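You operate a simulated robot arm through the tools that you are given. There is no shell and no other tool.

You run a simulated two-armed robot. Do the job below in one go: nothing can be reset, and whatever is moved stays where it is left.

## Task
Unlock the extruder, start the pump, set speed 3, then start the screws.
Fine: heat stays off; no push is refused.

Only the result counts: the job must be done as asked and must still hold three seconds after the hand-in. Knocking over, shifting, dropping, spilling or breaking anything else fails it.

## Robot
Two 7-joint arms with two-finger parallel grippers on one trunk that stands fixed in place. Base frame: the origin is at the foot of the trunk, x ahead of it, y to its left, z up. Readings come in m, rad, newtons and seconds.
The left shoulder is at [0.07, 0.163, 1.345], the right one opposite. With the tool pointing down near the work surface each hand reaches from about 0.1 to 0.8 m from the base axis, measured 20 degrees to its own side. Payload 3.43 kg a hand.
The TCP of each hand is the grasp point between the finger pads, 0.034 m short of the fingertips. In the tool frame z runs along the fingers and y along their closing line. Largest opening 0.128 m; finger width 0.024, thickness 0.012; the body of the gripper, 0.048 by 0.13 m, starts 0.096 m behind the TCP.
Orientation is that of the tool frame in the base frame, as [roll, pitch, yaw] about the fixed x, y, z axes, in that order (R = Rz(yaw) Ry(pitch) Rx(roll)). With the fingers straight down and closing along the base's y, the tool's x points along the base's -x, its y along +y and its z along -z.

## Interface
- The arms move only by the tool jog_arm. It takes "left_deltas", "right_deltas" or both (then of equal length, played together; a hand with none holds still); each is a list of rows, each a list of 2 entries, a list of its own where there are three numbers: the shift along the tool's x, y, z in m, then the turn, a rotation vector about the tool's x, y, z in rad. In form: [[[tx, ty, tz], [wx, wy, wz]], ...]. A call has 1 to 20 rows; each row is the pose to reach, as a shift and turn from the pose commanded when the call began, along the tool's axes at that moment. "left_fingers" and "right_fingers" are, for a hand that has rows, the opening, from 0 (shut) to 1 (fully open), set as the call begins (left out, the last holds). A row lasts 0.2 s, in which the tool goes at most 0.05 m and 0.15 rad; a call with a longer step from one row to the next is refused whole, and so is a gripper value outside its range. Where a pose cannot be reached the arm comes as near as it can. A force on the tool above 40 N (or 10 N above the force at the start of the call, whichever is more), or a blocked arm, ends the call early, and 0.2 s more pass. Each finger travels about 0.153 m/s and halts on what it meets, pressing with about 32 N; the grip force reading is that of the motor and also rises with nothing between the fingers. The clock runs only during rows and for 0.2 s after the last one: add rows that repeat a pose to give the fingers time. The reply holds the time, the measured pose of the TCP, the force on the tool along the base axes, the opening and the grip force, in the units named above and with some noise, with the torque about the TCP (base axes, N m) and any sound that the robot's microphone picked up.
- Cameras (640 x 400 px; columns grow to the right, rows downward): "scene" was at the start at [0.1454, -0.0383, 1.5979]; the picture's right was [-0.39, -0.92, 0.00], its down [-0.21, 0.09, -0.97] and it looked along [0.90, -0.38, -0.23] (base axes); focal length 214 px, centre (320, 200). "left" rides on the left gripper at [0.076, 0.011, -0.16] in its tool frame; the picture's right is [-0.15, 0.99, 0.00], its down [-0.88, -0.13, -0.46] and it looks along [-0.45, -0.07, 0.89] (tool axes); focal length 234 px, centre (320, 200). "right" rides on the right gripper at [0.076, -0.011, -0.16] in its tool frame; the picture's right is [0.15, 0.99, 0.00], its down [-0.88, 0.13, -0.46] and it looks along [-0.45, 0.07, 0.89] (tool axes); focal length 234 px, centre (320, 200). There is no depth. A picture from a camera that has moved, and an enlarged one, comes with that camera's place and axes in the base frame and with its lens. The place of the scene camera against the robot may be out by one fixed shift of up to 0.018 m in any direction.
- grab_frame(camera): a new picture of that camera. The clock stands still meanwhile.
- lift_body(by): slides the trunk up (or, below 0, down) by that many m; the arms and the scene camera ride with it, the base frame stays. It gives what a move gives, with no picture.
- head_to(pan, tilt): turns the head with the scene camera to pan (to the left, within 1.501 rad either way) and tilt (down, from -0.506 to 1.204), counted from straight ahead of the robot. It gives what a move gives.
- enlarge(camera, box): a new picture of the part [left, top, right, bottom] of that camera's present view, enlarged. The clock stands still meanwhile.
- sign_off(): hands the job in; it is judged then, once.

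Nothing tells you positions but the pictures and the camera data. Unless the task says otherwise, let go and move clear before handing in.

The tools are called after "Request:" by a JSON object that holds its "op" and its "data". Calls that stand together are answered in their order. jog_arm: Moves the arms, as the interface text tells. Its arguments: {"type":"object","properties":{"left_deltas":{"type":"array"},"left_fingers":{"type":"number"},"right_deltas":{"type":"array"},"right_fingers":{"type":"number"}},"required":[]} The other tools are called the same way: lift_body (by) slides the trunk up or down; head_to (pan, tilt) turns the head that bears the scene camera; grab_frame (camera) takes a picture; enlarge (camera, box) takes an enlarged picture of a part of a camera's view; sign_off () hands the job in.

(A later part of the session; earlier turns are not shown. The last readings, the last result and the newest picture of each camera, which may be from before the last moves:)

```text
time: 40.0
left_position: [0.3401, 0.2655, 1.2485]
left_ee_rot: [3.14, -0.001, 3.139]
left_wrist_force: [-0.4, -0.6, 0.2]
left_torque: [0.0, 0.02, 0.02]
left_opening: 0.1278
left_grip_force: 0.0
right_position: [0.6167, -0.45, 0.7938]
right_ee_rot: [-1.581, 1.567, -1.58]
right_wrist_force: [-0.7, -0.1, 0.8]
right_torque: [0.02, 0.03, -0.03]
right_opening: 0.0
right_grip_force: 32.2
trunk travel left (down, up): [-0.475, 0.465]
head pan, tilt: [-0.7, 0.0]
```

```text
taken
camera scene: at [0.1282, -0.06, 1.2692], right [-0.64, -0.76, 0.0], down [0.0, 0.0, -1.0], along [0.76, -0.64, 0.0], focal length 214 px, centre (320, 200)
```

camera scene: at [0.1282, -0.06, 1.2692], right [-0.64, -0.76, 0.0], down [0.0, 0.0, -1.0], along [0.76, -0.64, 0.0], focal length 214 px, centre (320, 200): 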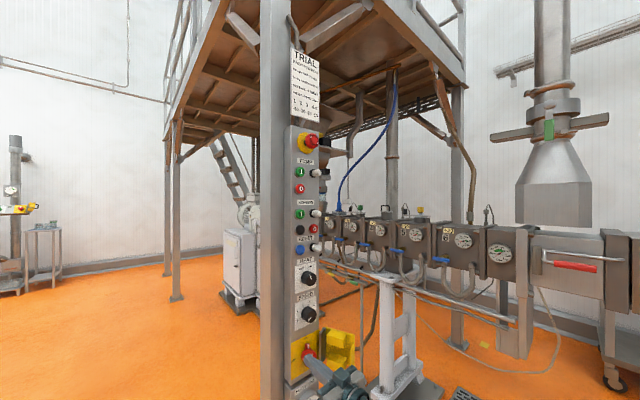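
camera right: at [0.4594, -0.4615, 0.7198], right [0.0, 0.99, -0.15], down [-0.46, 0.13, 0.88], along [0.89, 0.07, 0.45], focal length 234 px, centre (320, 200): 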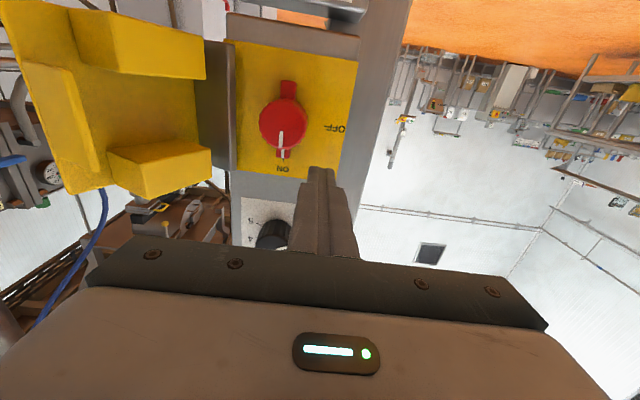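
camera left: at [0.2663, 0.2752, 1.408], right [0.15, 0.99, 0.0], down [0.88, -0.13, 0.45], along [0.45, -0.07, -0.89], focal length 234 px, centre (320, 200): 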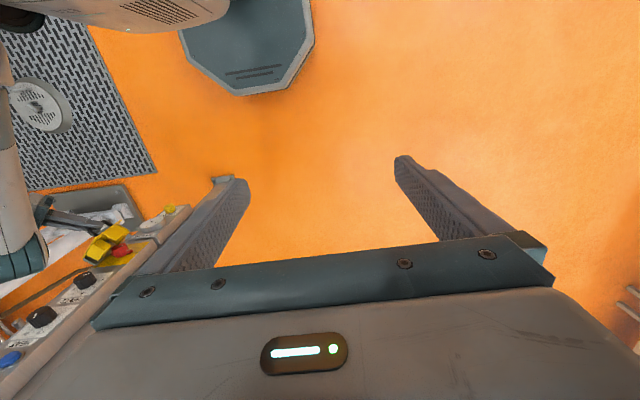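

Request:
{"op": "enlarge", "data": {"camera": "scene", "box": [285, 120, 335, 155]}}

Request:
{"op": "enlarge", "data": {"camera": "scene", "box": [280, 45, 330, 125]}}

Request:
{"op": "enlarge", "data": {"camera": "scene", "box": [280, 255, 340, 340]}}

```text
11.43 times, centred on (310, 138) of scene
camera zoom: at [0.1282, -0.06, 1.2692], right [-0.64, -0.76, 0.0], down [0.0, 0.0, -1.0], along [0.76, -0.64, 0.0], focal length 2451 px, centre (434, 914)
```

zoom: 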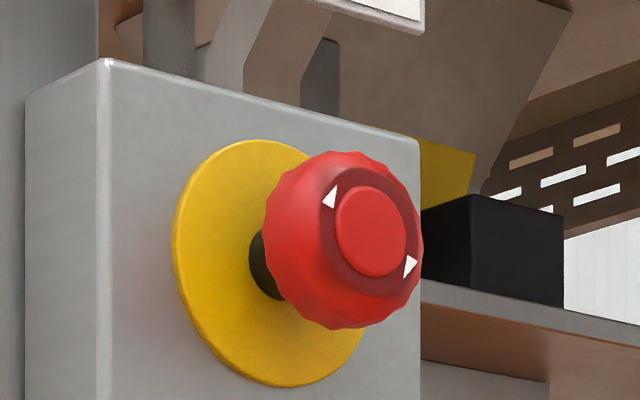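

```text
5.00 times, centred on (305, 85) of scene
camera zoom: at [0.1282, -0.06, 1.2692], right [-0.64, -0.76, 0.0], down [0.0, 0.0, -1.0], along [0.76, -0.64, 0.0], focal length 1072 px, centre (395, 775)
```

zoom: 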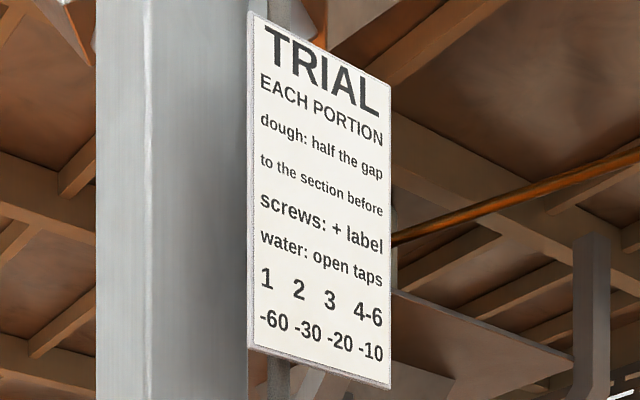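

```text
4.71 times, centred on (310, 298) of scene
camera zoom: at [0.1282, -0.06, 1.2692], right [-0.64, -0.76, 0.0], down [0.0, 0.0, -1.0], along [0.76, -0.64, 0.0], focal length 1009 px, centre (367, -259)
```

zoom: 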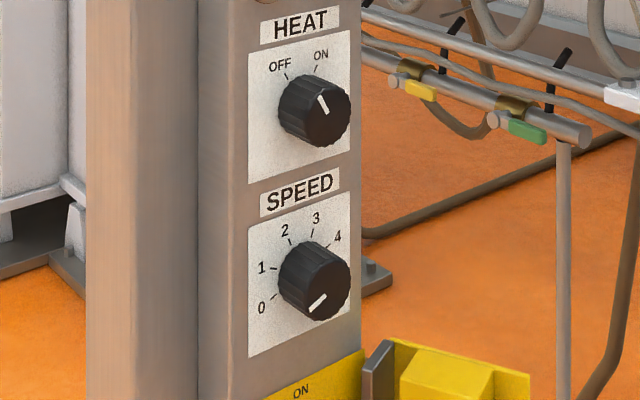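

Request:
{"op": "enlarge", "data": {"camera": "right", "box": [220, 30, 370, 200]}}

```text
2.35 times, centred on (295, 115) of right
camera zoom: at [0.4586, -0.4622, 0.719], right [0.0, 0.99, -0.15], down [-0.46, 0.13, 0.88], along [0.89, 0.07, 0.45], focal length 551 px, centre (379, 400)
```

zoom: 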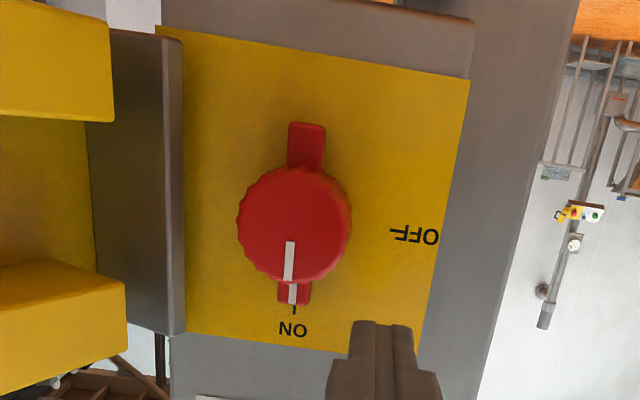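

The switch line points exactly at ON. Before pressing anything, I'll look around the room for any start-up instructions or status displays.

Request:
{"op": "head_to", "data": {"pan": 0.2, "tilt": 0.1}}

Request:
{"op": "grab_frame", "data": {"camera": "scene"}}

Request:
{"op": "head_to", "data": {"pan": -1.4, "tilt": 0.1}}

Request:
{"op": "grab_frame", "data": {"camera": "scene"}}

Request:
{"op": "head_to", "data": {"pan": 1.3, "tilt": 0.1}}

Request:
{"op": "grab_frame", "data": {"camera": "scene"}}

```text
time: 41.2
left_position: [0.342, 0.2657, 1.249]
left_ee_rot: [3.142, 0.0, 3.139]
left_wrist_force: [0.0, -0.7, 0.2]
left_torque: [0.01, 0.03, 0.0]
left_opening: 0.128
left_grip_force: 0.1
right_position: [0.6178, -0.4516, 0.7937]
right_ee_rot: [-1.18, 1.568, -1.179]
right_wrist_force: [0.3, 0.7, 0.7]
right_torque: [0.02, 0.02, 0.01]
right_opening: 0.0
right_grip_force: 31.7
trunk travel left (down, up): [-0.475, 0.465]
head pan, tilt: [0.201, 0.099]
```

```text
taken
camera scene: at [0.1495, 0.0163, 1.2602], right [0.2, -0.98, 0.0], down [-0.1, -0.02, -0.99], along [0.98, 0.2, -0.1], focal length 214 px, centre (320, 200)
```

scene: 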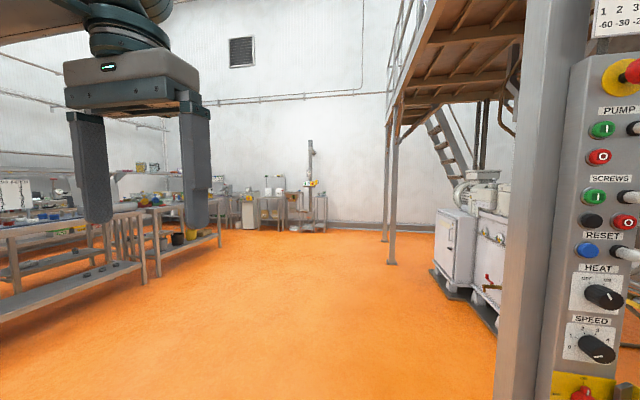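

```text
time: 42.9
left_position: [0.3406, 0.2649, 1.2481]
left_ee_rot: [3.141, 0.001, 3.139]
left_wrist_force: [-0.7, 0.6, 0.5]
left_torque: [-0.01, 0.01, -0.01]
left_opening: 0.128
left_grip_force: 0.0
right_position: [0.6177, -0.4509, 0.7939]
right_ee_rot: [-1.12, 1.568, -1.123]
right_wrist_force: [0.5, 0.7, -0.3]
right_torque: [-0.02, -0.04, -0.02]
right_opening: 0.0003
right_grip_force: 32.1
trunk travel left (down, up): [-0.475, 0.465]
head pan, tilt: [-1.4, 0.099]
```

```text
taken
camera scene: at [0.075, -0.0927, 1.2602], right [-0.99, -0.17, 0.0], down [-0.02, 0.1, -1.0], along [0.17, -0.98, -0.1], focal length 214 px, centre (320, 200)
```

scene: 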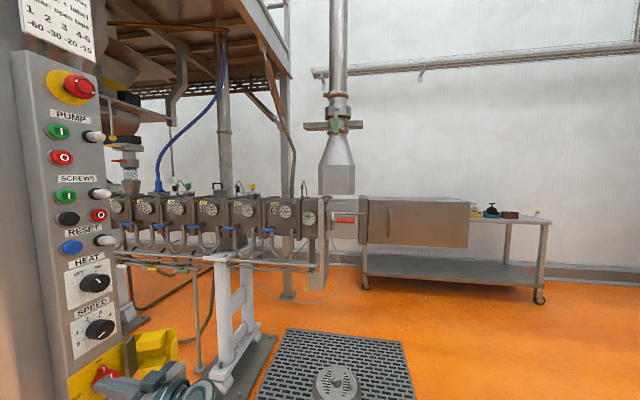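

```text
time: 45.3
left_position: [0.3405, 0.2647, 1.2491]
left_ee_rot: [-3.142, 0.0, 3.137]
left_wrist_force: [-0.2, 1.4, 0.3]
left_torque: [0.0, 0.02, 0.0]
left_opening: 0.128
left_grip_force: 0.1
right_position: [0.6179, -0.4503, 0.794]
right_ee_rot: [-1.206, 1.568, -1.205]
right_wrist_force: [0.8, -0.1, -0.3]
right_torque: [0.0, 0.0, 0.01]
right_opening: 0.0
right_grip_force: 32.2
trunk travel left (down, up): [-0.475, 0.465]
head pan, tilt: [1.3, 0.099]
```

```text
taken
camera scene: at [0.084, 0.0867, 1.2602], right [0.96, -0.27, 0.0], down [-0.03, -0.1, -0.99], along [0.27, 0.96, -0.1], focal length 214 px, centre (320, 200)
```

scene: 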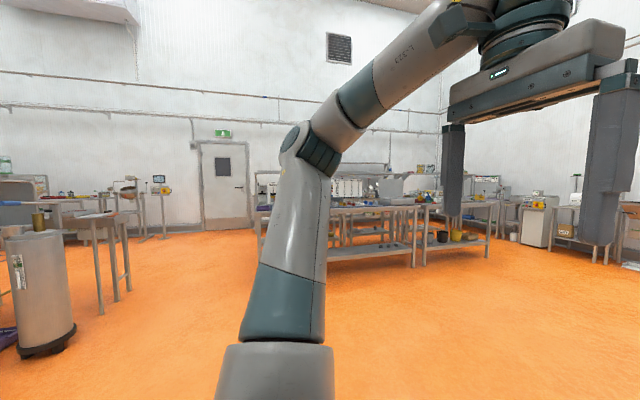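

Request:
{"op": "head_to", "data": {"pan": -0.7, "tilt": 0.15}}

Request:
{"op": "enlarge", "data": {"camera": "scene", "box": [280, 80, 340, 230]}}

Request:
{"op": "head_to", "data": {"pan": -0.7, "tilt": 0.17}}

Request:
{"op": "enlarge", "data": {"camera": "scene", "box": [280, 80, 340, 230]}}

Request:
{"op": "head_to", "data": {"pan": -0.7, "tilt": 0.2}}

Request:
{"op": "enlarge", "data": {"camera": "scene", "box": [280, 70, 340, 220]}}

```text
time: 47.2
left_position: [0.3412, 0.265, 1.2478]
left_ee_rot: [-3.142, 0.0, 3.137]
left_wrist_force: [-0.6, -0.3, -0.6]
left_torque: [-0.01, -0.02, -0.02]
left_opening: 0.128
left_grip_force: 0.0
right_position: [0.6181, -0.4504, 0.7939]
right_ee_rot: [-1.176, 1.566, -1.175]
right_wrist_force: [0.3, 0.0, 0.9]
right_torque: [-0.02, -0.01, 0.01]
right_opening: 0.0002
right_grip_force: 32.2
trunk travel left (down, up): [-0.475, 0.465]
head pan, tilt: [-0.7, 0.15]
```

```text
2.67 times, centred on (310, 155) of scene
camera zoom: at [0.1303, -0.0617, 1.2555], right [-0.64, -0.77, 0.0], down [-0.11, 0.1, -0.99], along [0.76, -0.64, -0.15], focal length 572 px, centre (347, 320)
```

zoom: 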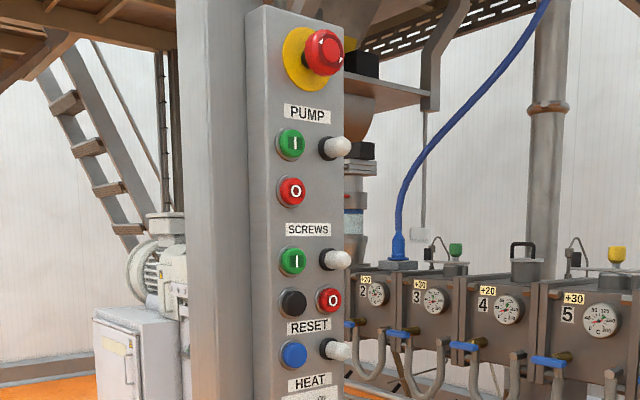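

```text
time: 47.8
left_position: [0.3422, 0.2652, 1.2494]
left_ee_rot: [-3.142, 0.001, 3.138]
left_wrist_force: [0.6, 0.6, -0.2]
left_torque: [-0.01, 0.01, 0.0]
left_opening: 0.1279
left_grip_force: 0.0
right_position: [0.6188, -0.4506, 0.7943]
right_ee_rot: [-1.194, 1.568, -1.191]
right_wrist_force: [0.0, -0.3, 0.0]
right_torque: [-0.03, 0.0, 0.04]
right_opening: 0.0
right_grip_force: 32.0
trunk travel left (down, up): [-0.475, 0.465]
head pan, tilt: [-0.7, 0.169]
```

```text
2.67 times, centred on (310, 155) of scene
camera zoom: at [0.1304, -0.0618, 1.2537], right [-0.64, -0.76, 0.0], down [-0.13, 0.11, -0.99], along [0.75, -0.64, -0.17], focal length 572 px, centre (347, 320)
```

zoom: 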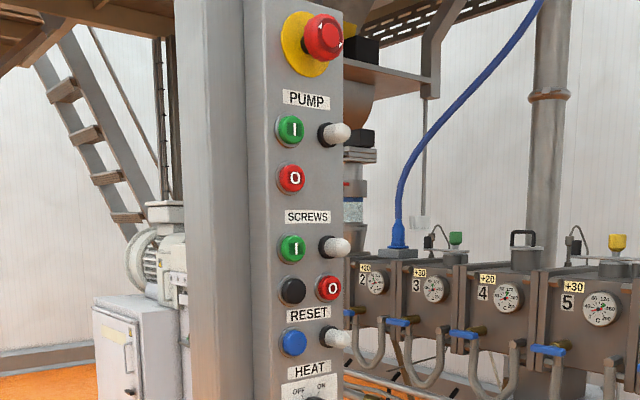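

```text
time: 48.4
left_position: [0.3417, 0.2649, 1.2491]
left_ee_rot: [3.141, -0.001, 3.137]
left_wrist_force: [0.3, 0.9, 1.2]
left_torque: [0.01, -0.01, -0.01]
left_opening: 0.1281
left_grip_force: 0.0
right_position: [0.6179, -0.4514, 0.7962]
right_ee_rot: [-1.195, 1.567, -1.194]
right_wrist_force: [0.6, -0.5, 0.1]
right_torque: [0.01, 0.06, -0.02]
right_opening: 0.0001
right_grip_force: 31.7
trunk travel left (down, up): [-0.475, 0.465]
head pan, tilt: [-0.7, 0.201]
```

```text
2.67 times, centred on (310, 145) of scene
camera zoom: at [0.1306, -0.062, 1.2508], right [-0.64, -0.76, 0.0], down [-0.15, 0.13, -0.98], along [0.75, -0.63, -0.2], focal length 572 px, centre (347, 347)
```

zoom: 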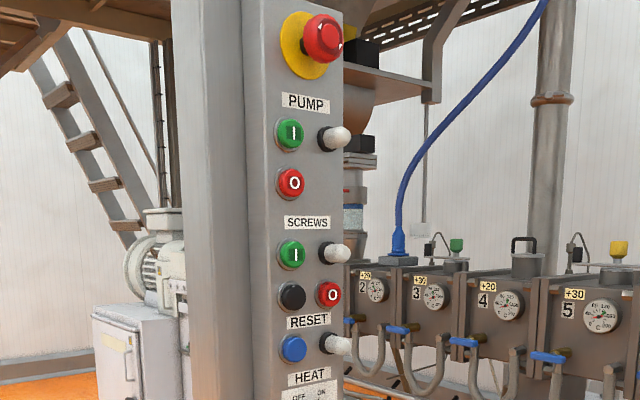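

No lamp is flashing, so there is no fault indication. After a lock-off the safety circuit normally needs its blue RESET before the pump, so I'll press that first and watch its lamp. The fingers are clear of the knobs, so I'll raise the trunk to bring the hand level with RESET (z≈1.116, y≈−0.465).

Request:
{"op": "lift_body", "data": {"by": 0.32}}

Request:
{"op": "grab_frame", "data": {"camera": "right"}}

Request:
{"op": "grab_frame", "data": {"camera": "scene"}}

```text
time: 51.6
left_position: [0.3407, 0.2661, 1.5683]
left_ee_rot: [-3.141, -0.001, 3.139]
left_wrist_force: [-0.4, -0.2, 0.8]
left_torque: [0.01, 0.01, 0.01]
left_opening: 0.1279
left_grip_force: 0.1
right_position: [0.6175, -0.4507, 1.1145]
right_ee_rot: [-1.234, 1.567, -1.236]
right_wrist_force: [0.5, 0.3, -1.0]
right_torque: [0.02, 0.03, 0.0]
right_opening: 0.0
right_grip_force: 32.0
trunk travel left (down, up): [-0.795, 0.145]
head pan, tilt: [-0.7, 0.201]
```

```text
taken
camera right: at [0.4588, -0.4622, 1.0392], right [0.0, 0.99, -0.15], down [-0.46, 0.13, 0.88], along [0.89, 0.07, 0.45], focal length 234 px, centre (320, 200)
```

right: 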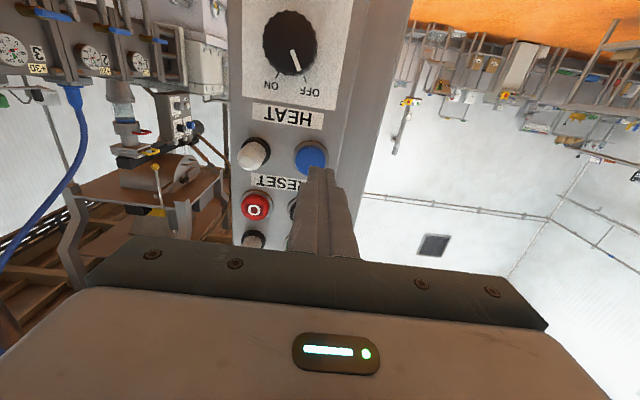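

```text
taken
camera scene: at [0.1307, -0.062, 1.5707], right [-0.64, -0.76, 0.0], down [-0.15, 0.13, -0.98], along [0.75, -0.63, -0.2], focal length 214 px, centre (320, 200)
```

scene: 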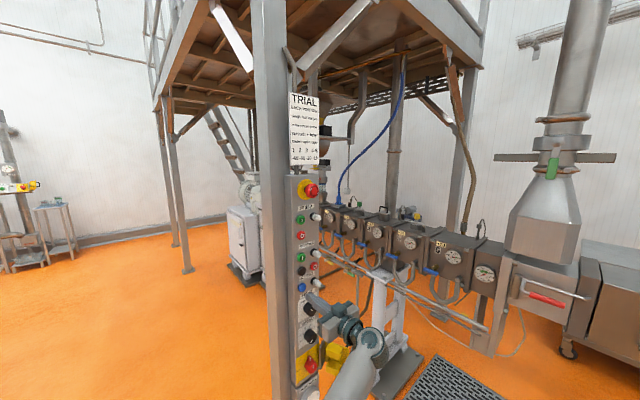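

Request:
{"op": "enlarge", "data": {"camera": "right", "box": [220, 90, 360, 260]}}

Request:
{"op": "head_to", "data": {"pan": -0.7, "tilt": 0.45}}

Request:
{"op": "enlarge", "data": {"camera": "scene", "box": [280, 140, 360, 230]}}

```text
2.35 times, centred on (290, 175) of right
camera zoom: at [0.4588, -0.4622, 1.0392], right [0.0, 0.99, -0.15], down [-0.46, 0.13, 0.88], along [0.89, 0.07, 0.45], focal length 551 px, centre (391, 259)
```

zoom: 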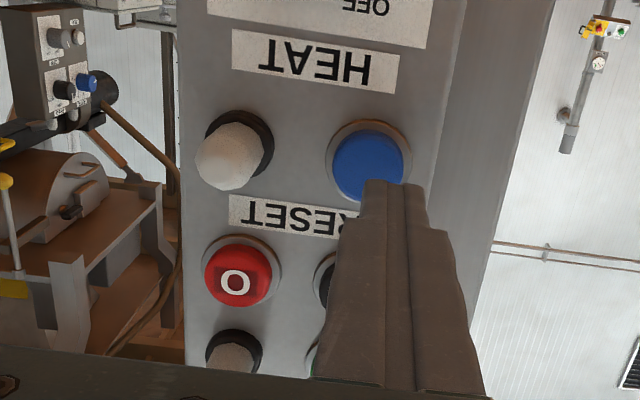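

```text
time: 52.4
left_position: [0.3406, 0.2651, 1.5694]
left_ee_rot: [-3.14, 0.002, 3.137]
left_wrist_force: [-0.5, -0.5, -0.5]
left_torque: [0.0, -0.03, 0.04]
left_opening: 0.1281
left_grip_force: 0.0
right_position: [0.6172, -0.4505, 1.1144]
right_ee_rot: [-1.171, 1.567, -1.168]
right_wrist_force: [0.0, 0.7, -0.3]
right_torque: [0.0, -0.01, 0.01]
right_opening: 0.0
right_grip_force: 31.2
trunk travel left (down, up): [-0.795, 0.145]
head pan, tilt: [-0.7, 0.45]
```

```text
4.44 times, centred on (320, 185) of scene
camera zoom: at [0.1297, -0.0612, 1.5476], right [-0.64, -0.76, 0.0], down [-0.33, 0.28, -0.9], along [0.69, -0.58, -0.43], focal length 953 px, centre (320, 267)
```

zoom: 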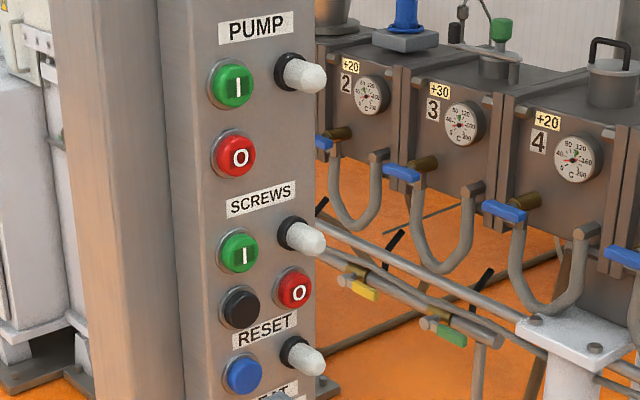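

RESET cap is centred near [0.70, −0.461, 1.114]. I'll align the closed fingertips and advance to just short of it.

Request:
{"op": "jog_arm", "data": {"right_deltas": [[[0.0005, -0.0105, 0.0], [0, 0, 0]], [[0.0005, -0.0105, 0.02], [0, 0, 0]], [[0.0005, -0.0105, 0.04], [0, 0, 0]], [[0.0005, -0.0105, 0.044], [0, 0, 0]], [[0.0005, -0.0105, 0.044], [0, 0, 0]]]}}

Request:
{"op": "enlarge", "data": {"camera": "right", "box": [220, 60, 400, 240]}}

Request:
{"op": "enlarge", "data": {"camera": "scene", "box": [280, 190, 340, 250]}}

```text
time: 53.6
left_position: [0.3397, 0.2648, 1.5688]
left_ee_rot: [-3.14, 0.001, 3.138]
left_wrist_force: [0.2, -0.8, 0.6]
left_torque: [0.03, -0.01, -0.01]
left_opening: 0.1282
left_grip_force: 0.1
right_position: [0.6626, -0.4592, 1.1121]
right_ee_rot: [-0.933, 1.569, -0.932]
right_wrist_force: [-4.8, 1.3, -0.5]
right_torque: [0.02, 0.07, 0.02]
right_opening: 0.0
right_grip_force: 31.8
trunk travel left (down, up): [-0.795, 0.145]
head pan, tilt: [-0.7, 0.45]
heard: click
```

```text
2.22 times, centred on (310, 150) of right
camera zoom: at [0.5032, -0.4718, 1.0374], right [0.0, 0.99, -0.15], down [-0.46, 0.13, 0.88], along [0.89, 0.07, 0.45], focal length 520 px, centre (342, 311)
```

zoom: 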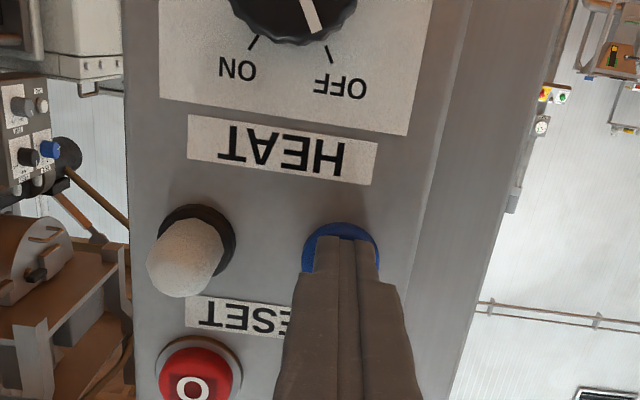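

```text
6.67 times, centred on (310, 220) of scene
camera zoom: at [0.1292, -0.0612, 1.5476], right [-0.64, -0.76, 0.0], down [-0.33, 0.28, -0.9], along [0.69, -0.58, -0.44], focal length 1430 px, centre (387, 67)
```

zoom: 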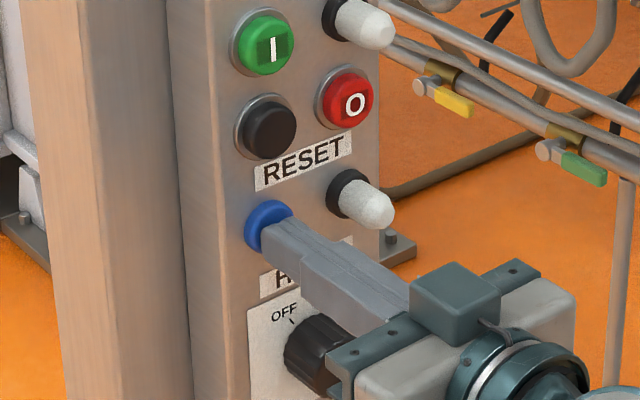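

A click was heard and the force is only about 5 N, so RESET was pressed. I'll withdraw and check the lamps.

Request:
{"op": "jog_arm", "data": {"right_deltas": [[[0, 0, -0.02], [0, 0, 0]], [[0, 0, -0.045], [0, 0, 0]], [[0, 0, -0.045], [0, 0, 0]]]}}

Request:
{"op": "enlarge", "data": {"camera": "scene", "box": [280, 130, 350, 250]}}

Request:
{"op": "enlarge", "data": {"camera": "right", "box": [200, 60, 400, 260]}}

```text
time: 54.4
left_position: [0.3417, 0.2659, 1.5688]
left_ee_rot: [-3.139, -0.001, 3.139]
left_wrist_force: [-0.1, 0.1, 0.2]
left_torque: [0.0, 0.03, -0.03]
left_opening: 0.1282
left_grip_force: 0.0
right_position: [0.6188, -0.4588, 1.1114]
right_ee_rot: [-1.235, 1.57, -1.234]
right_wrist_force: [-0.7, -0.3, -0.2]
right_torque: [-0.01, 0.01, 0.01]
right_opening: 0.0
right_grip_force: 32.4
trunk travel left (down, up): [-0.795, 0.145]
head pan, tilt: [-0.7, 0.45]
```

```text
3.33 times, centred on (315, 190) of scene
camera zoom: at [0.1308, -0.0605, 1.5475], right [-0.64, -0.76, 0.0], down [-0.33, 0.28, -0.9], along [0.69, -0.58, -0.44], focal length 715 px, centre (337, 233)
```

zoom: 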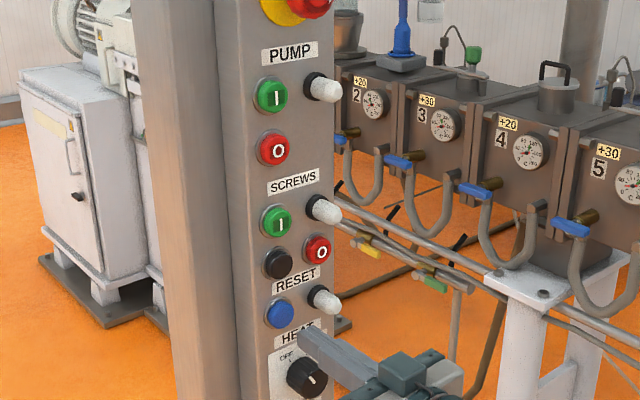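

```text
2.00 times, centred on (300, 160) of right
camera zoom: at [0.4596, -0.4702, 1.037], right [0.0, 0.99, -0.15], down [-0.46, 0.13, 0.88], along [0.89, 0.07, 0.45], focal length 468 px, centre (360, 280)
```

zoom: 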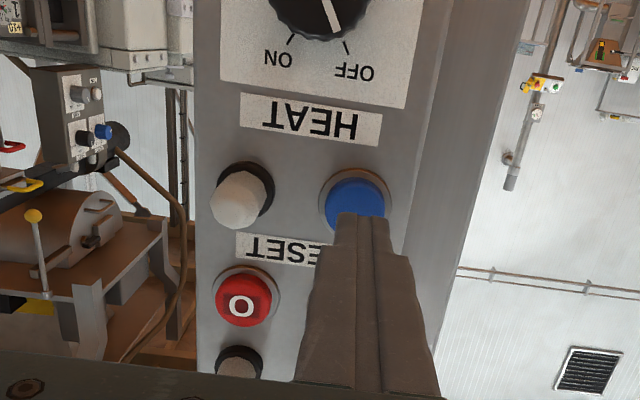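

The lamps show no change, and nothing suggested a refusal. Next is PUMP start (green I), near [0.69, −0.461, 1.363]. I'll raise the trunk 0.14 m and then move the hand up the rest.

Request:
{"op": "lift_body", "data": {"by": 0.14}}

Request:
{"op": "jog_arm", "data": {"right_deltas": [[[-0.03, 0, 0], [0, 0, 0]], [[-0.06, 0, 0], [0, 0, 0]], [[-0.09, 0, 0], [0, 0, 0]], [[-0.11, 0, 0], [0, 0, 0]], [[-0.11, 0, 0], [0, 0, 0]]]}}

Request:
{"op": "grab_frame", "data": {"camera": "right"}}

Request:
{"op": "enlarge", "data": {"camera": "right", "box": [220, 90, 400, 260]}}

Request:
{"op": "grab_frame", "data": {"camera": "scene"}}

```text
time: 56.0
left_position: [0.3415, 0.2647, 1.7078]
left_ee_rot: [-3.141, -0.001, 3.137]
left_wrist_force: [-0.2, 0.1, -0.2]
left_torque: [0.01, 0.02, 0.02]
left_opening: 0.1281
left_grip_force: 0.0
right_position: [0.6172, -0.4599, 1.251]
right_ee_rot: [-0.988, 1.569, -0.984]
right_wrist_force: [1.0, -0.2, -0.1]
right_torque: [-0.01, 0.0, 0.0]
right_opening: 0.0002
right_grip_force: 31.8
trunk travel left (down, up): [-0.935, 0.005]
head pan, tilt: [-0.7, 0.45]
```

```text
time: 57.2
left_position: [0.3409, 0.2648, 1.7083]
left_ee_rot: [3.141, 0.001, 3.138]
left_wrist_force: [-0.6, -0.3, -0.1]
left_torque: [-0.01, -0.04, 0.0]
left_opening: 0.128
left_grip_force: 0.1
right_position: [0.6205, -0.4588, 1.3618]
right_ee_rot: [-1.211, 1.567, -1.206]
right_wrist_force: [0.0, 0.1, 0.0]
right_torque: [0.02, -0.01, 0.0]
right_opening: 0.0
right_grip_force: 31.9
trunk travel left (down, up): [-0.935, 0.005]
head pan, tilt: [-0.7, 0.45]
```

```text
taken
camera right: at [0.4602, -0.471, 1.2873], right [0.0, 0.99, -0.15], down [-0.46, 0.13, 0.88], along [0.89, 0.07, 0.45], focal length 234 px, centre (320, 200)
```

right: 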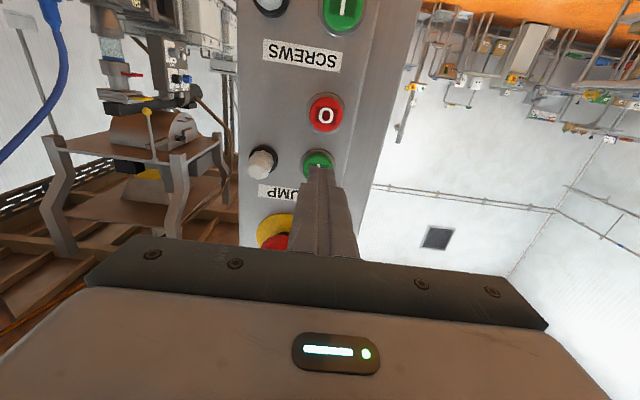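

```text
2.35 times, centred on (310, 175) of right
camera zoom: at [0.4602, -0.471, 1.2873], right [0.0, 0.99, -0.15], down [-0.46, 0.13, 0.88], along [0.89, 0.07, 0.45], focal length 551 px, centre (344, 259)
```

zoom: 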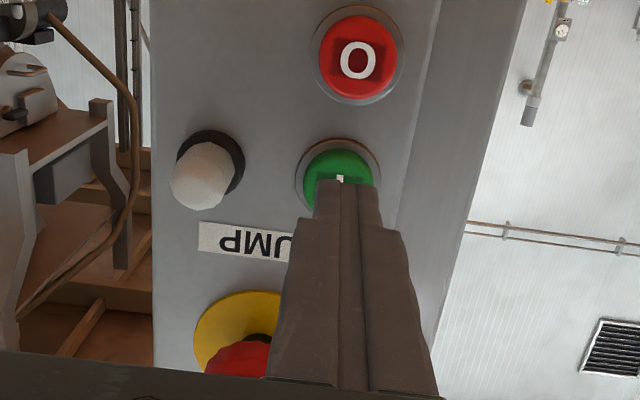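

```text
taken
camera scene: at [0.1295, -0.0612, 1.6876], right [-0.64, -0.76, 0.0], down [-0.33, 0.28, -0.9], along [0.69, -0.58, -0.44], focal length 214 px, centre (320, 200)
```

scene: 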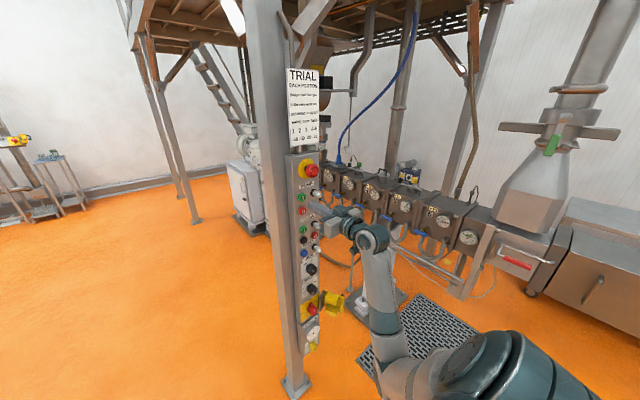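

The fingertips sit in front of the green PUMP I button. I'll adjust slightly and press it the same way.

Request:
{"op": "jog_arm", "data": {"right_deltas": [[[-0.005, -0.002, 0.0], [0, 0, 0]], [[-0.005, -0.002, 0.02], [0, 0, 0]], [[-0.005, -0.002, 0.036], [0, 0, 0]], [[-0.005, -0.002, 0.042], [0, 0, 0]], [[-0.005, -0.002, 0.042], [0, 0, 0]]]}}

Request:
{"op": "enlarge", "data": {"camera": "scene", "box": [280, 150, 350, 250]}}

```text
time: 58.4
left_position: [0.3405, 0.2648, 1.7085]
left_ee_rot: [-3.14, 0.0, 3.137]
left_wrist_force: [-0.5, -0.4, -0.4]
left_torque: [-0.01, -0.02, 0.02]
left_opening: 0.128
left_grip_force: 0.1
right_position: [0.6609, -0.4615, 1.3668]
right_ee_rot: [-0.942, 1.569, -0.938]
right_wrist_force: [-2.8, -2.0, -1.2]
right_torque: [0.0, 0.05, -0.04]
right_opening: 0.0001
right_grip_force: 31.7
trunk travel left (down, up): [-0.935, 0.005]
head pan, tilt: [-0.7, 0.45]
heard: click
```

```text
4.00 times, centred on (315, 200) of scene
camera zoom: at [0.1289, -0.0614, 1.6876], right [-0.64, -0.76, 0.0], down [-0.33, 0.28, -0.9], along [0.69, -0.58, -0.44], focal length 858 px, centre (340, 200)
```

zoom: 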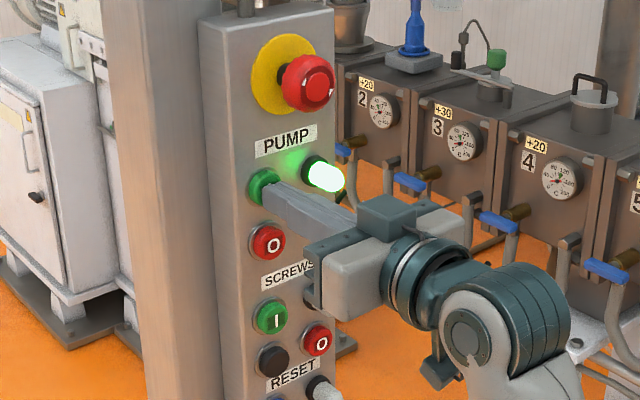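

The PUMP lamp lit green, so the pump is running. I'll withdraw and check that it stays on.

Request:
{"op": "jog_arm", "data": {"right_deltas": [[[0, 0, -0.02], [0, 0, 0]], [[0, 0, -0.045], [0, 0, 0]], [[0, 0, -0.045], [0, 0, 0]]]}}

Request:
{"op": "enlarge", "data": {"camera": "scene", "box": [280, 150, 350, 250]}}

Request:
{"op": "enlarge", "data": {"camera": "scene", "box": [280, 240, 350, 340]}}

```text
time: 59.2
left_position: [0.3428, 0.2659, 1.7079]
left_ee_rot: [-3.141, -0.002, 3.137]
left_wrist_force: [0.2, -0.2, -0.2]
left_torque: [-0.07, -0.01, -0.03]
left_opening: 0.1276
left_grip_force: 0.0
right_position: [0.616, -0.4615, 1.3673]
right_ee_rot: [-1.183, 1.568, -1.181]
right_wrist_force: [0.2, -0.2, -1.3]
right_torque: [-0.01, -0.01, 0.03]
right_opening: 0.0
right_grip_force: 31.9
trunk travel left (down, up): [-0.935, 0.005]
head pan, tilt: [-0.7, 0.45]
```

```text
4.00 times, centred on (315, 200) of scene
camera zoom: at [0.1305, -0.0609, 1.6875], right [-0.64, -0.76, 0.0], down [-0.33, 0.28, -0.9], along [0.69, -0.58, -0.44], focal length 858 px, centre (340, 200)
```

zoom: 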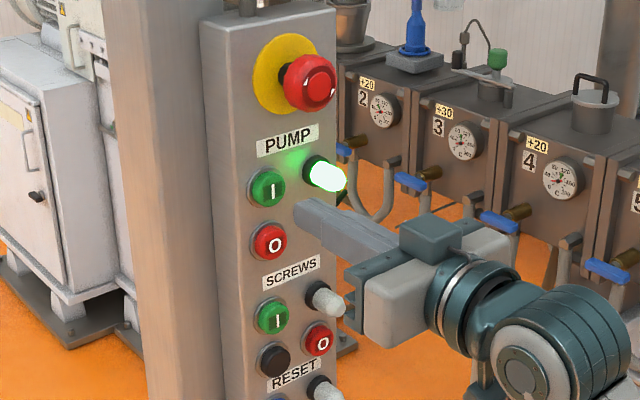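

```text
4.00 times, centred on (315, 290) of scene
camera zoom: at [0.1305, -0.0609, 1.6875], right [-0.64, -0.76, 0.0], down [-0.33, 0.28, -0.9], along [0.69, -0.58, -0.44], focal length 858 px, centre (340, -160)
```

zoom: 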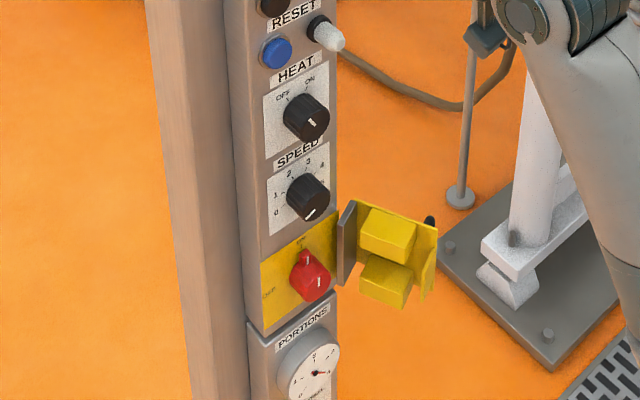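

The pump stays on. Next is the SPEED knob, centred near y≈−0.486, z≈0.893, now at 0 with 3 about 144° clockwise. I'll pull the hand back and left so it clears the knobs, then lower the trunk.

Request:
{"op": "jog_arm", "data": {"right_deltas": [[[0, 0.015, -0.01], [0, 0, 0]], [[0, 0.03, -0.025], [0, 0, 0]], [[0, 0.03, -0.035], [0, 0, 0]], [[0, 0.03, -0.035], [0, 0, 0]]]}}

Request:
{"op": "lift_body", "data": {"by": -0.4}}

Request:
{"op": "grab_frame", "data": {"camera": "right"}}

Request:
{"op": "grab_frame", "data": {"camera": "scene"}}

```text
time: 60.2
left_position: [0.3405, 0.265, 1.7092]
left_ee_rot: [-3.141, 0.0, 3.138]
left_wrist_force: [0.0, 0.8, 0.3]
left_torque: [-0.04, -0.03, 0.03]
left_opening: 0.1282
left_grip_force: 0.0
right_position: [0.5791, -0.4309, 1.3665]
right_ee_rot: [-0.559, 1.57, -0.554]
right_wrist_force: [-0.6, -0.3, 0.4]
right_torque: [-0.02, -0.02, 0.0]
right_opening: 0.0
right_grip_force: 32.4
trunk travel left (down, up): [-0.935, 0.005]
head pan, tilt: [-0.7, 0.45]
```

```text
time: 64.1
left_position: [0.3403, 0.2654, 1.3084]
left_ee_rot: [-3.141, 0.001, 3.138]
left_wrist_force: [0.3, -0.8, -0.8]
left_torque: [0.02, 0.0, 0.0]
left_opening: 0.1282
left_grip_force: 0.1
right_position: [0.578, -0.4314, 0.9682]
right_ee_rot: [-0.935, 1.57, -0.933]
right_wrist_force: [0.5, 0.5, 0.3]
right_torque: [0.02, 0.01, 0.01]
right_opening: 0.0
right_grip_force: 31.6
trunk travel left (down, up): [-0.535, 0.405]
head pan, tilt: [-0.7, 0.45]
```

```text
taken
camera right: at [0.4199, -0.443, 0.8924], right [0.0, 0.99, -0.15], down [-0.46, 0.13, 0.88], along [0.89, 0.07, 0.45], focal length 234 px, centre (320, 200)
```

right: 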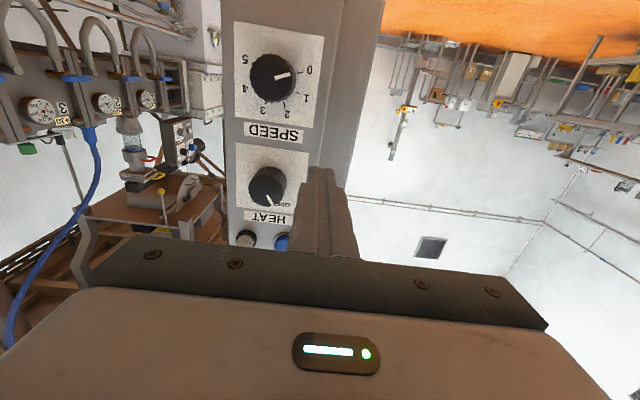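

```text
taken
camera scene: at [0.1295, -0.0613, 1.2876], right [-0.64, -0.76, 0.0], down [-0.33, 0.28, -0.9], along [0.69, -0.58, -0.44], focal length 214 px, centre (320, 200)
```

scene: 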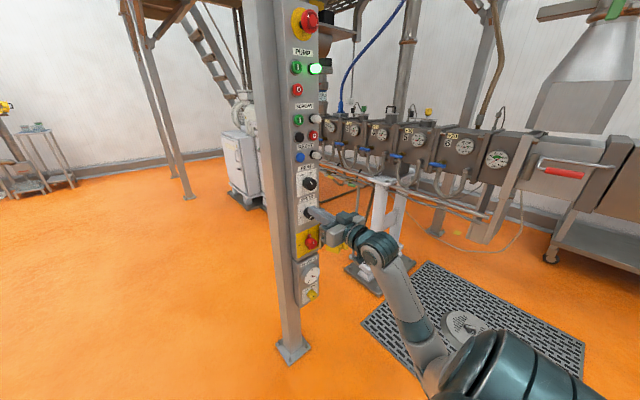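

Request:
{"op": "enlarge", "data": {"camera": "right", "box": [210, 10, 350, 130]}}

Request:
{"op": "enlarge", "data": {"camera": "right", "box": [210, 120, 350, 250]}}

```text
3.33 times, centred on (280, 70) of right
camera zoom: at [0.4199, -0.443, 0.8924], right [0.0, 0.99, -0.15], down [-0.46, 0.13, 0.88], along [0.89, 0.07, 0.45], focal length 781 px, centre (453, 633)
```

zoom: 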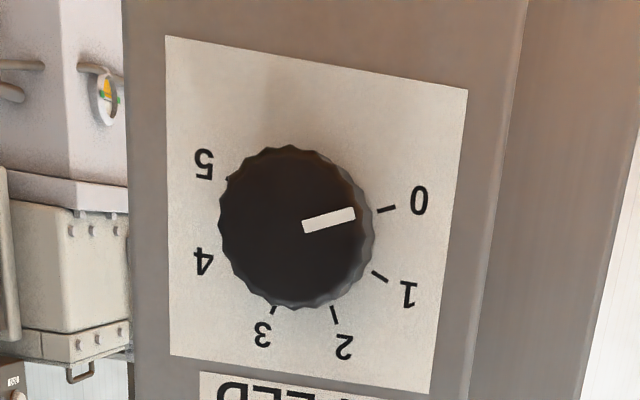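

```text
3.08 times, centred on (280, 185) of right
camera zoom: at [0.4199, -0.443, 0.8924], right [0.0, 0.99, -0.15], down [-0.46, 0.13, 0.88], along [0.89, 0.07, 0.45], focal length 720 px, centre (443, 246)
```

zoom: 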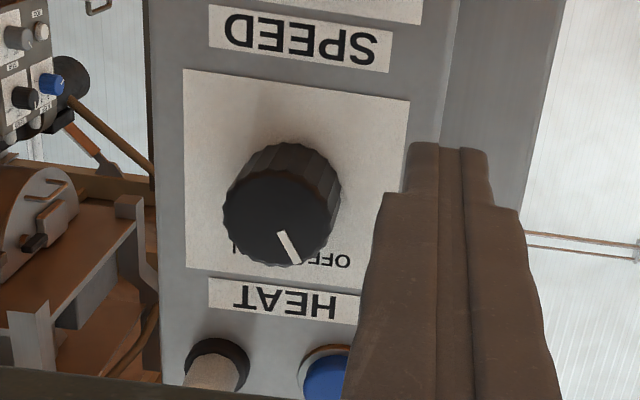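

The dial reads clearly: knob axis at y≈−0.4896, z≈0.898, front at x≈0.676, 45° per step. It now points to 0 at −112.5°, so 3 means +135° clockwise. I'll align the open gripper with the knob, pre-turned by −67.5°.

Request:
{"op": "jog_arm", "data": {"right_deltas": [[[0.009, -0.0073, 0.003], [0, 0, -0.1309]], [[0.0176, -0.0146, 0.006], [0, 0, -0.2618]], [[0.0264, -0.0218, 0.008], [0, 0, -0.3927]], [[0.0351, -0.0291, 0.011], [0, 0, -0.5236]], [[0.0439, -0.0364, 0.014], [0, 0, -0.6545]], [[0.0527, -0.0437, 0.017], [0, 0, -0.7854]], [[0.0614, -0.0509, 0.019], [0, 0, -0.9163]], [[0.0702, -0.0582, 0.022], [0, 0, -1.0472]], [[0.0702, -0.0582, 0.022], [0, 0, -1.178]], [[0.0702, -0.0582, 0.022], [0, 0, -1.178]]], "right_fingers": 0.55}}

Request:
{"op": "grab_frame", "data": {"camera": "right"}}

Request:
{"op": "grab_frame", "data": {"camera": "scene"}}

```text
time: 66.3
left_position: [0.3416, 0.2654, 1.3096]
left_ee_rot: [-3.142, 0.001, 3.14]
left_wrist_force: [0.0, -0.2, -0.8]
left_torque: [0.02, 0.02, 0.01]
left_opening: 0.1279
left_grip_force: 0.0
right_position: [0.6002, -0.491, 0.8966]
right_ee_rot: [-1.569, 0.389, -1.568]
right_wrist_force: [0.1, 0.8, 0.5]
right_torque: [-0.01, -0.01, 0.0]
right_opening: 0.0702
right_grip_force: 0.0
trunk travel left (down, up): [-0.535, 0.405]
head pan, tilt: [-0.7, 0.45]
```

```text
taken
camera right: at [0.4421, -0.5647, 0.8802], right [0.0, 0.24, -0.97], down [-0.46, 0.86, 0.21], along [0.89, 0.44, 0.11], focal length 234 px, centre (320, 200)
```

right: 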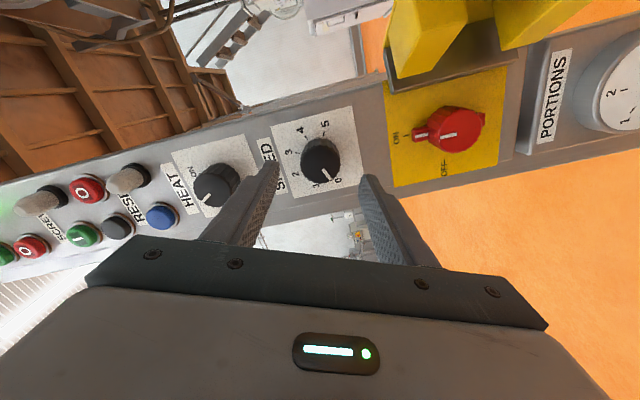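

```text
taken
camera scene: at [0.1296, -0.0614, 1.2876], right [-0.64, -0.76, 0.0], down [-0.33, 0.28, -0.9], along [0.69, -0.58, -0.44], focal length 214 px, centre (320, 200)
```

scene: 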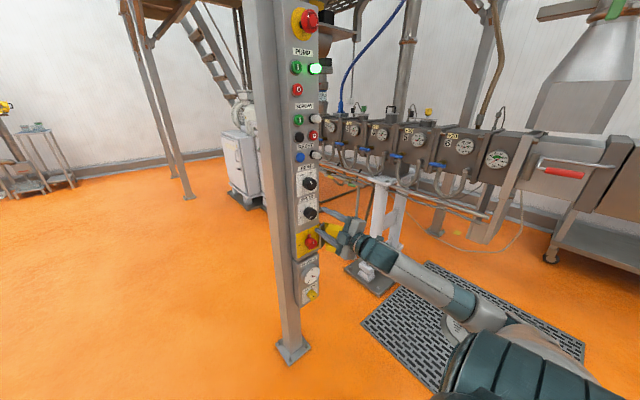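

Request:
{"op": "enlarge", "data": {"camera": "right", "box": [220, 90, 420, 250]}}

```text
2.50 times, centred on (320, 170) of right
camera zoom: at [0.4421, -0.5647, 0.8802], right [0.0, 0.24, -0.97], down [-0.46, 0.86, 0.21], along [0.89, 0.44, 0.11], focal length 585 px, centre (320, 275)
```

zoom: 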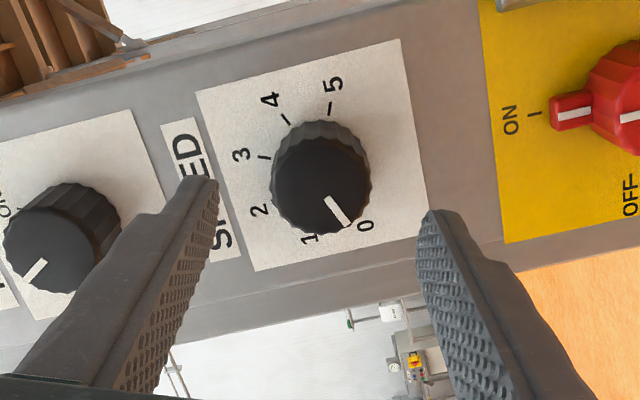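

The fingers straddle the knob nicely. I'll advance around it, then close.

Request:
{"op": "jog_arm", "data": {"right_deltas": [[[0, 0, 0.025], [0, 0, 0]], [[0, 0, 0.045], [0, 0, 0]], [[0, 0, 0.061], [0, 0, 0]], [[0, 0, 0.061], [0, 0, 0]]]}}

Request:
{"op": "jog_arm", "data": {"right_deltas": [[[0, 0, 0], [0, 0, 0]], [[0, 0, 0], [0, 0, 0]], [[0, 0, 0], [0, 0, 0]]], "right_fingers": 0.0}}

Request:
{"op": "enlarge", "data": {"camera": "right", "box": [220, 60, 420, 250]}}

```text
time: 67.3
left_position: [0.3397, 0.2646, 1.3082]
left_ee_rot: [-3.141, -0.001, 3.139]
left_wrist_force: [-0.8, -0.1, 0.2]
left_torque: [-0.01, -0.02, -0.02]
left_opening: 0.1278
left_grip_force: 0.1
right_position: [0.6612, -0.4882, 0.8975]
right_ee_rot: [-1.569, 0.39, -1.568]
right_wrist_force: [0.3, 0.0, -0.3]
right_torque: [0.0, -0.01, 0.01]
right_opening: 0.0703
right_grip_force: 0.0
trunk travel left (down, up): [-0.535, 0.405]
head pan, tilt: [-0.7, 0.45]
```

```text
time: 68.1
left_position: [0.3413, 0.2652, 1.3099]
left_ee_rot: [-3.141, -0.001, 3.136]
left_wrist_force: [0.7, -0.3, -1.1]
left_torque: [-0.01, -0.02, -0.01]
left_opening: 0.1281
left_grip_force: 0.1
right_position: [0.6622, -0.4882, 0.8981]
right_ee_rot: [-1.571, 0.389, -1.568]
right_wrist_force: [-0.9, 1.7, -3.7]
right_torque: [0.0, -0.45, -0.26]
right_opening: 0.0415
right_grip_force: 45.6
trunk travel left (down, up): [-0.535, 0.405]
head pan, tilt: [-0.7, 0.45]
```

```text
2.11 times, centred on (320, 155) of right
camera zoom: at [0.503, -0.563, 0.8803], right [0.0, 0.24, -0.97], down [-0.46, 0.86, 0.22], along [0.89, 0.44, 0.11], focal length 493 px, centre (320, 295)
```

zoom: 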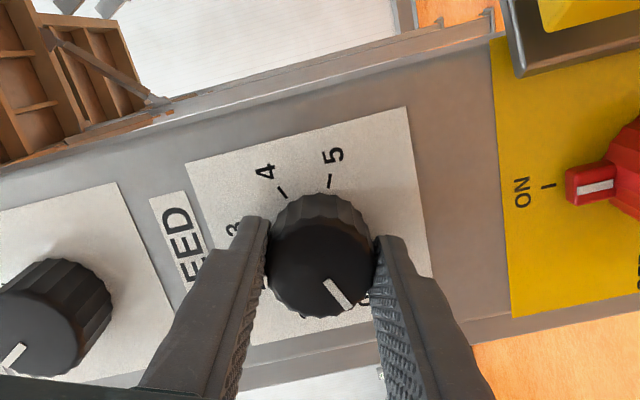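

The knob is gripped with negligible side load. I'll turn it clockwise one step (45°) first and check.

Request:
{"op": "jog_arm", "data": {"right_deltas": [[[0, 0, 0], [0, 0, 0.1309]], [[0, 0, 0], [0, 0, 0.2618]], [[0, 0, 0], [0, 0, 0.3927]], [[0, 0, 0], [0, 0, 0.5236]], [[0, 0, 0], [0, 0, 0.6545]], [[0, 0, 0], [0, 0, 0.7854]], [[0, 0, 0], [0, 0, 0.7854]]]}}

Request:
{"op": "enlarge", "data": {"camera": "right", "box": [220, 60, 420, 250]}}

Request:
{"op": "enlarge", "data": {"camera": "scene", "box": [280, 150, 350, 250]}}

```text
time: 69.7
left_position: [0.3414, 0.2654, 1.3091]
left_ee_rot: [-3.141, 0.002, 3.138]
left_wrist_force: [0.6, -1.5, -0.1]
left_torque: [0.0, 0.02, 0.0]
left_opening: 0.1281
left_grip_force: 0.0
right_position: [0.6618, -0.489, 0.8987]
right_ee_rot: [-1.569, 1.177, -1.563]
right_wrist_force: [-0.6, 7.4, -4.0]
right_torque: [0.01, -1.01, -0.09]
right_opening: 0.0414
right_grip_force: 44.8
trunk travel left (down, up): [-0.535, 0.405]
head pan, tilt: [-0.7, 0.45]
```

```text
2.11 times, centred on (320, 155) of right
camera zoom: at [0.503, -0.5283, 0.8332], right [0.0, 0.86, -0.51], down [-0.46, 0.46, 0.76], along [0.89, 0.24, 0.39], focal length 493 px, centre (320, 295)
```

zoom: 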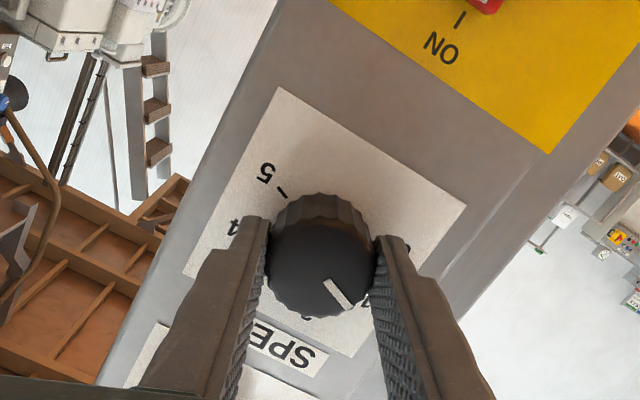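

```text
4.00 times, centred on (315, 200) of scene
camera zoom: at [0.1298, -0.0606, 1.2876], right [-0.64, -0.76, 0.0], down [-0.33, 0.28, -0.9], along [0.69, -0.58, -0.44], focal length 858 px, centre (340, 200)
```

zoom: 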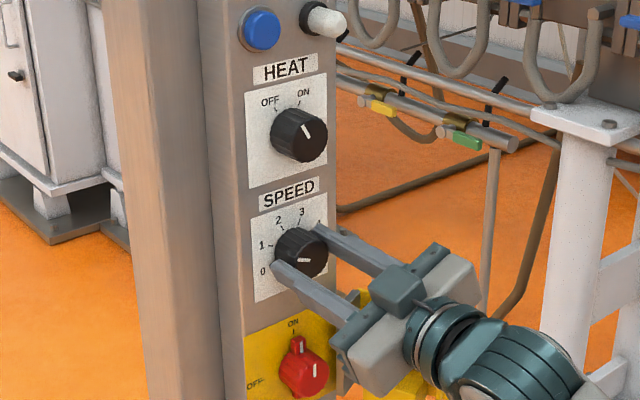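

The knob follows the hand and now points at 1. I'll turn the remaining 90° to 3.

Request:
{"op": "jog_arm", "data": {"right_deltas": [[[0, 0, 0], [0, 0, 0.1309]], [[0, 0, 0], [0, 0, 0.2618]], [[0, 0, 0], [0, 0, 0.3927]], [[0, 0, 0], [0, 0, 0.5236]], [[0, 0, 0], [0, 0, 0.6545]], [[0, 0, 0], [0, 0, 0.7854]], [[0, 0, 0], [0, 0, 0.9163]], [[0, 0, 0], [0, 0, 1.0472]], [[0, 0, 0], [0, 0, 1.1781]], [[0, 0, 0], [0, 0, 1.309]], [[0, 0, 0], [0, 0, 1.4399]], [[0, 0, 0], [0, 0, 1.5708]], [[0, 0, 0], [0, 0, 1.5708]]]}}

Request:
{"op": "enlarge", "data": {"camera": "right", "box": [220, 60, 420, 250]}}

Request:
{"op": "enlarge", "data": {"camera": "scene", "box": [280, 150, 350, 250]}}

```text
time: 72.5
left_position: [0.3391, 0.266, 1.3084]
left_ee_rot: [-3.139, 0.0, 3.139]
left_wrist_force: [-0.2, 0.5, 0.1]
left_torque: [0.0, 0.03, -0.01]
left_opening: 0.1281
left_grip_force: 0.0
right_position: [0.6624, -0.4868, 0.8974]
right_ee_rot: [1.57, 0.393, 1.572]
right_wrist_force: [-6.7, 7.6, 3.6]
right_torque: [0.0, 0.82, 0.29]
right_opening: 0.0416
right_grip_force: 45.2
trunk travel left (down, up): [-0.535, 0.405]
head pan, tilt: [-0.7, 0.45]
```

```text
2.11 times, centred on (320, 155) of right
camera zoom: at [0.5027, -0.4235, 0.8593], right [0.0, 0.51, 0.86], down [-0.45, -0.76, 0.46], along [0.89, -0.39, 0.24], focal length 493 px, centre (320, 295)
```

zoom: 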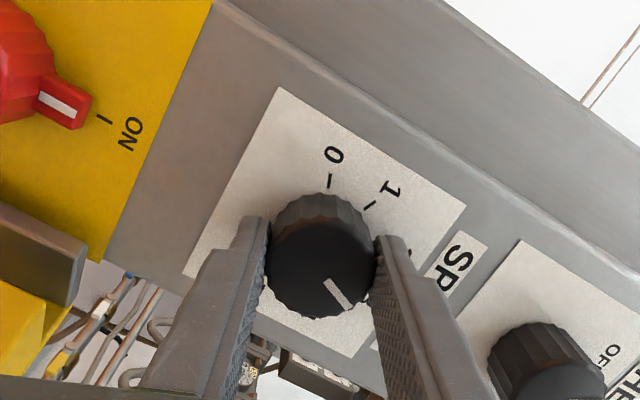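

```text
4.00 times, centred on (315, 200) of scene
camera zoom: at [0.1283, -0.0601, 1.2878], right [-0.64, -0.76, 0.0], down [-0.33, 0.28, -0.9], along [0.69, -0.58, -0.43], focal length 858 px, centre (340, 200)
```

zoom: 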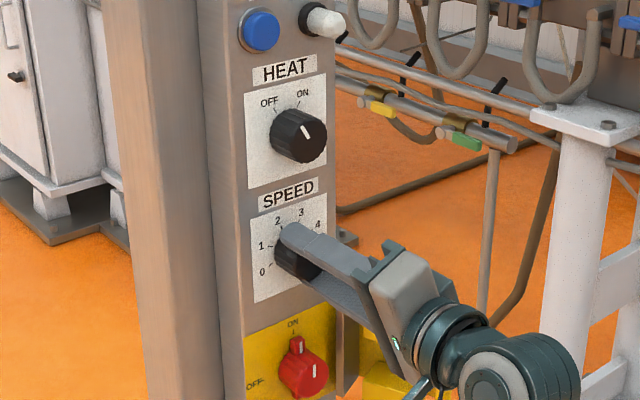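

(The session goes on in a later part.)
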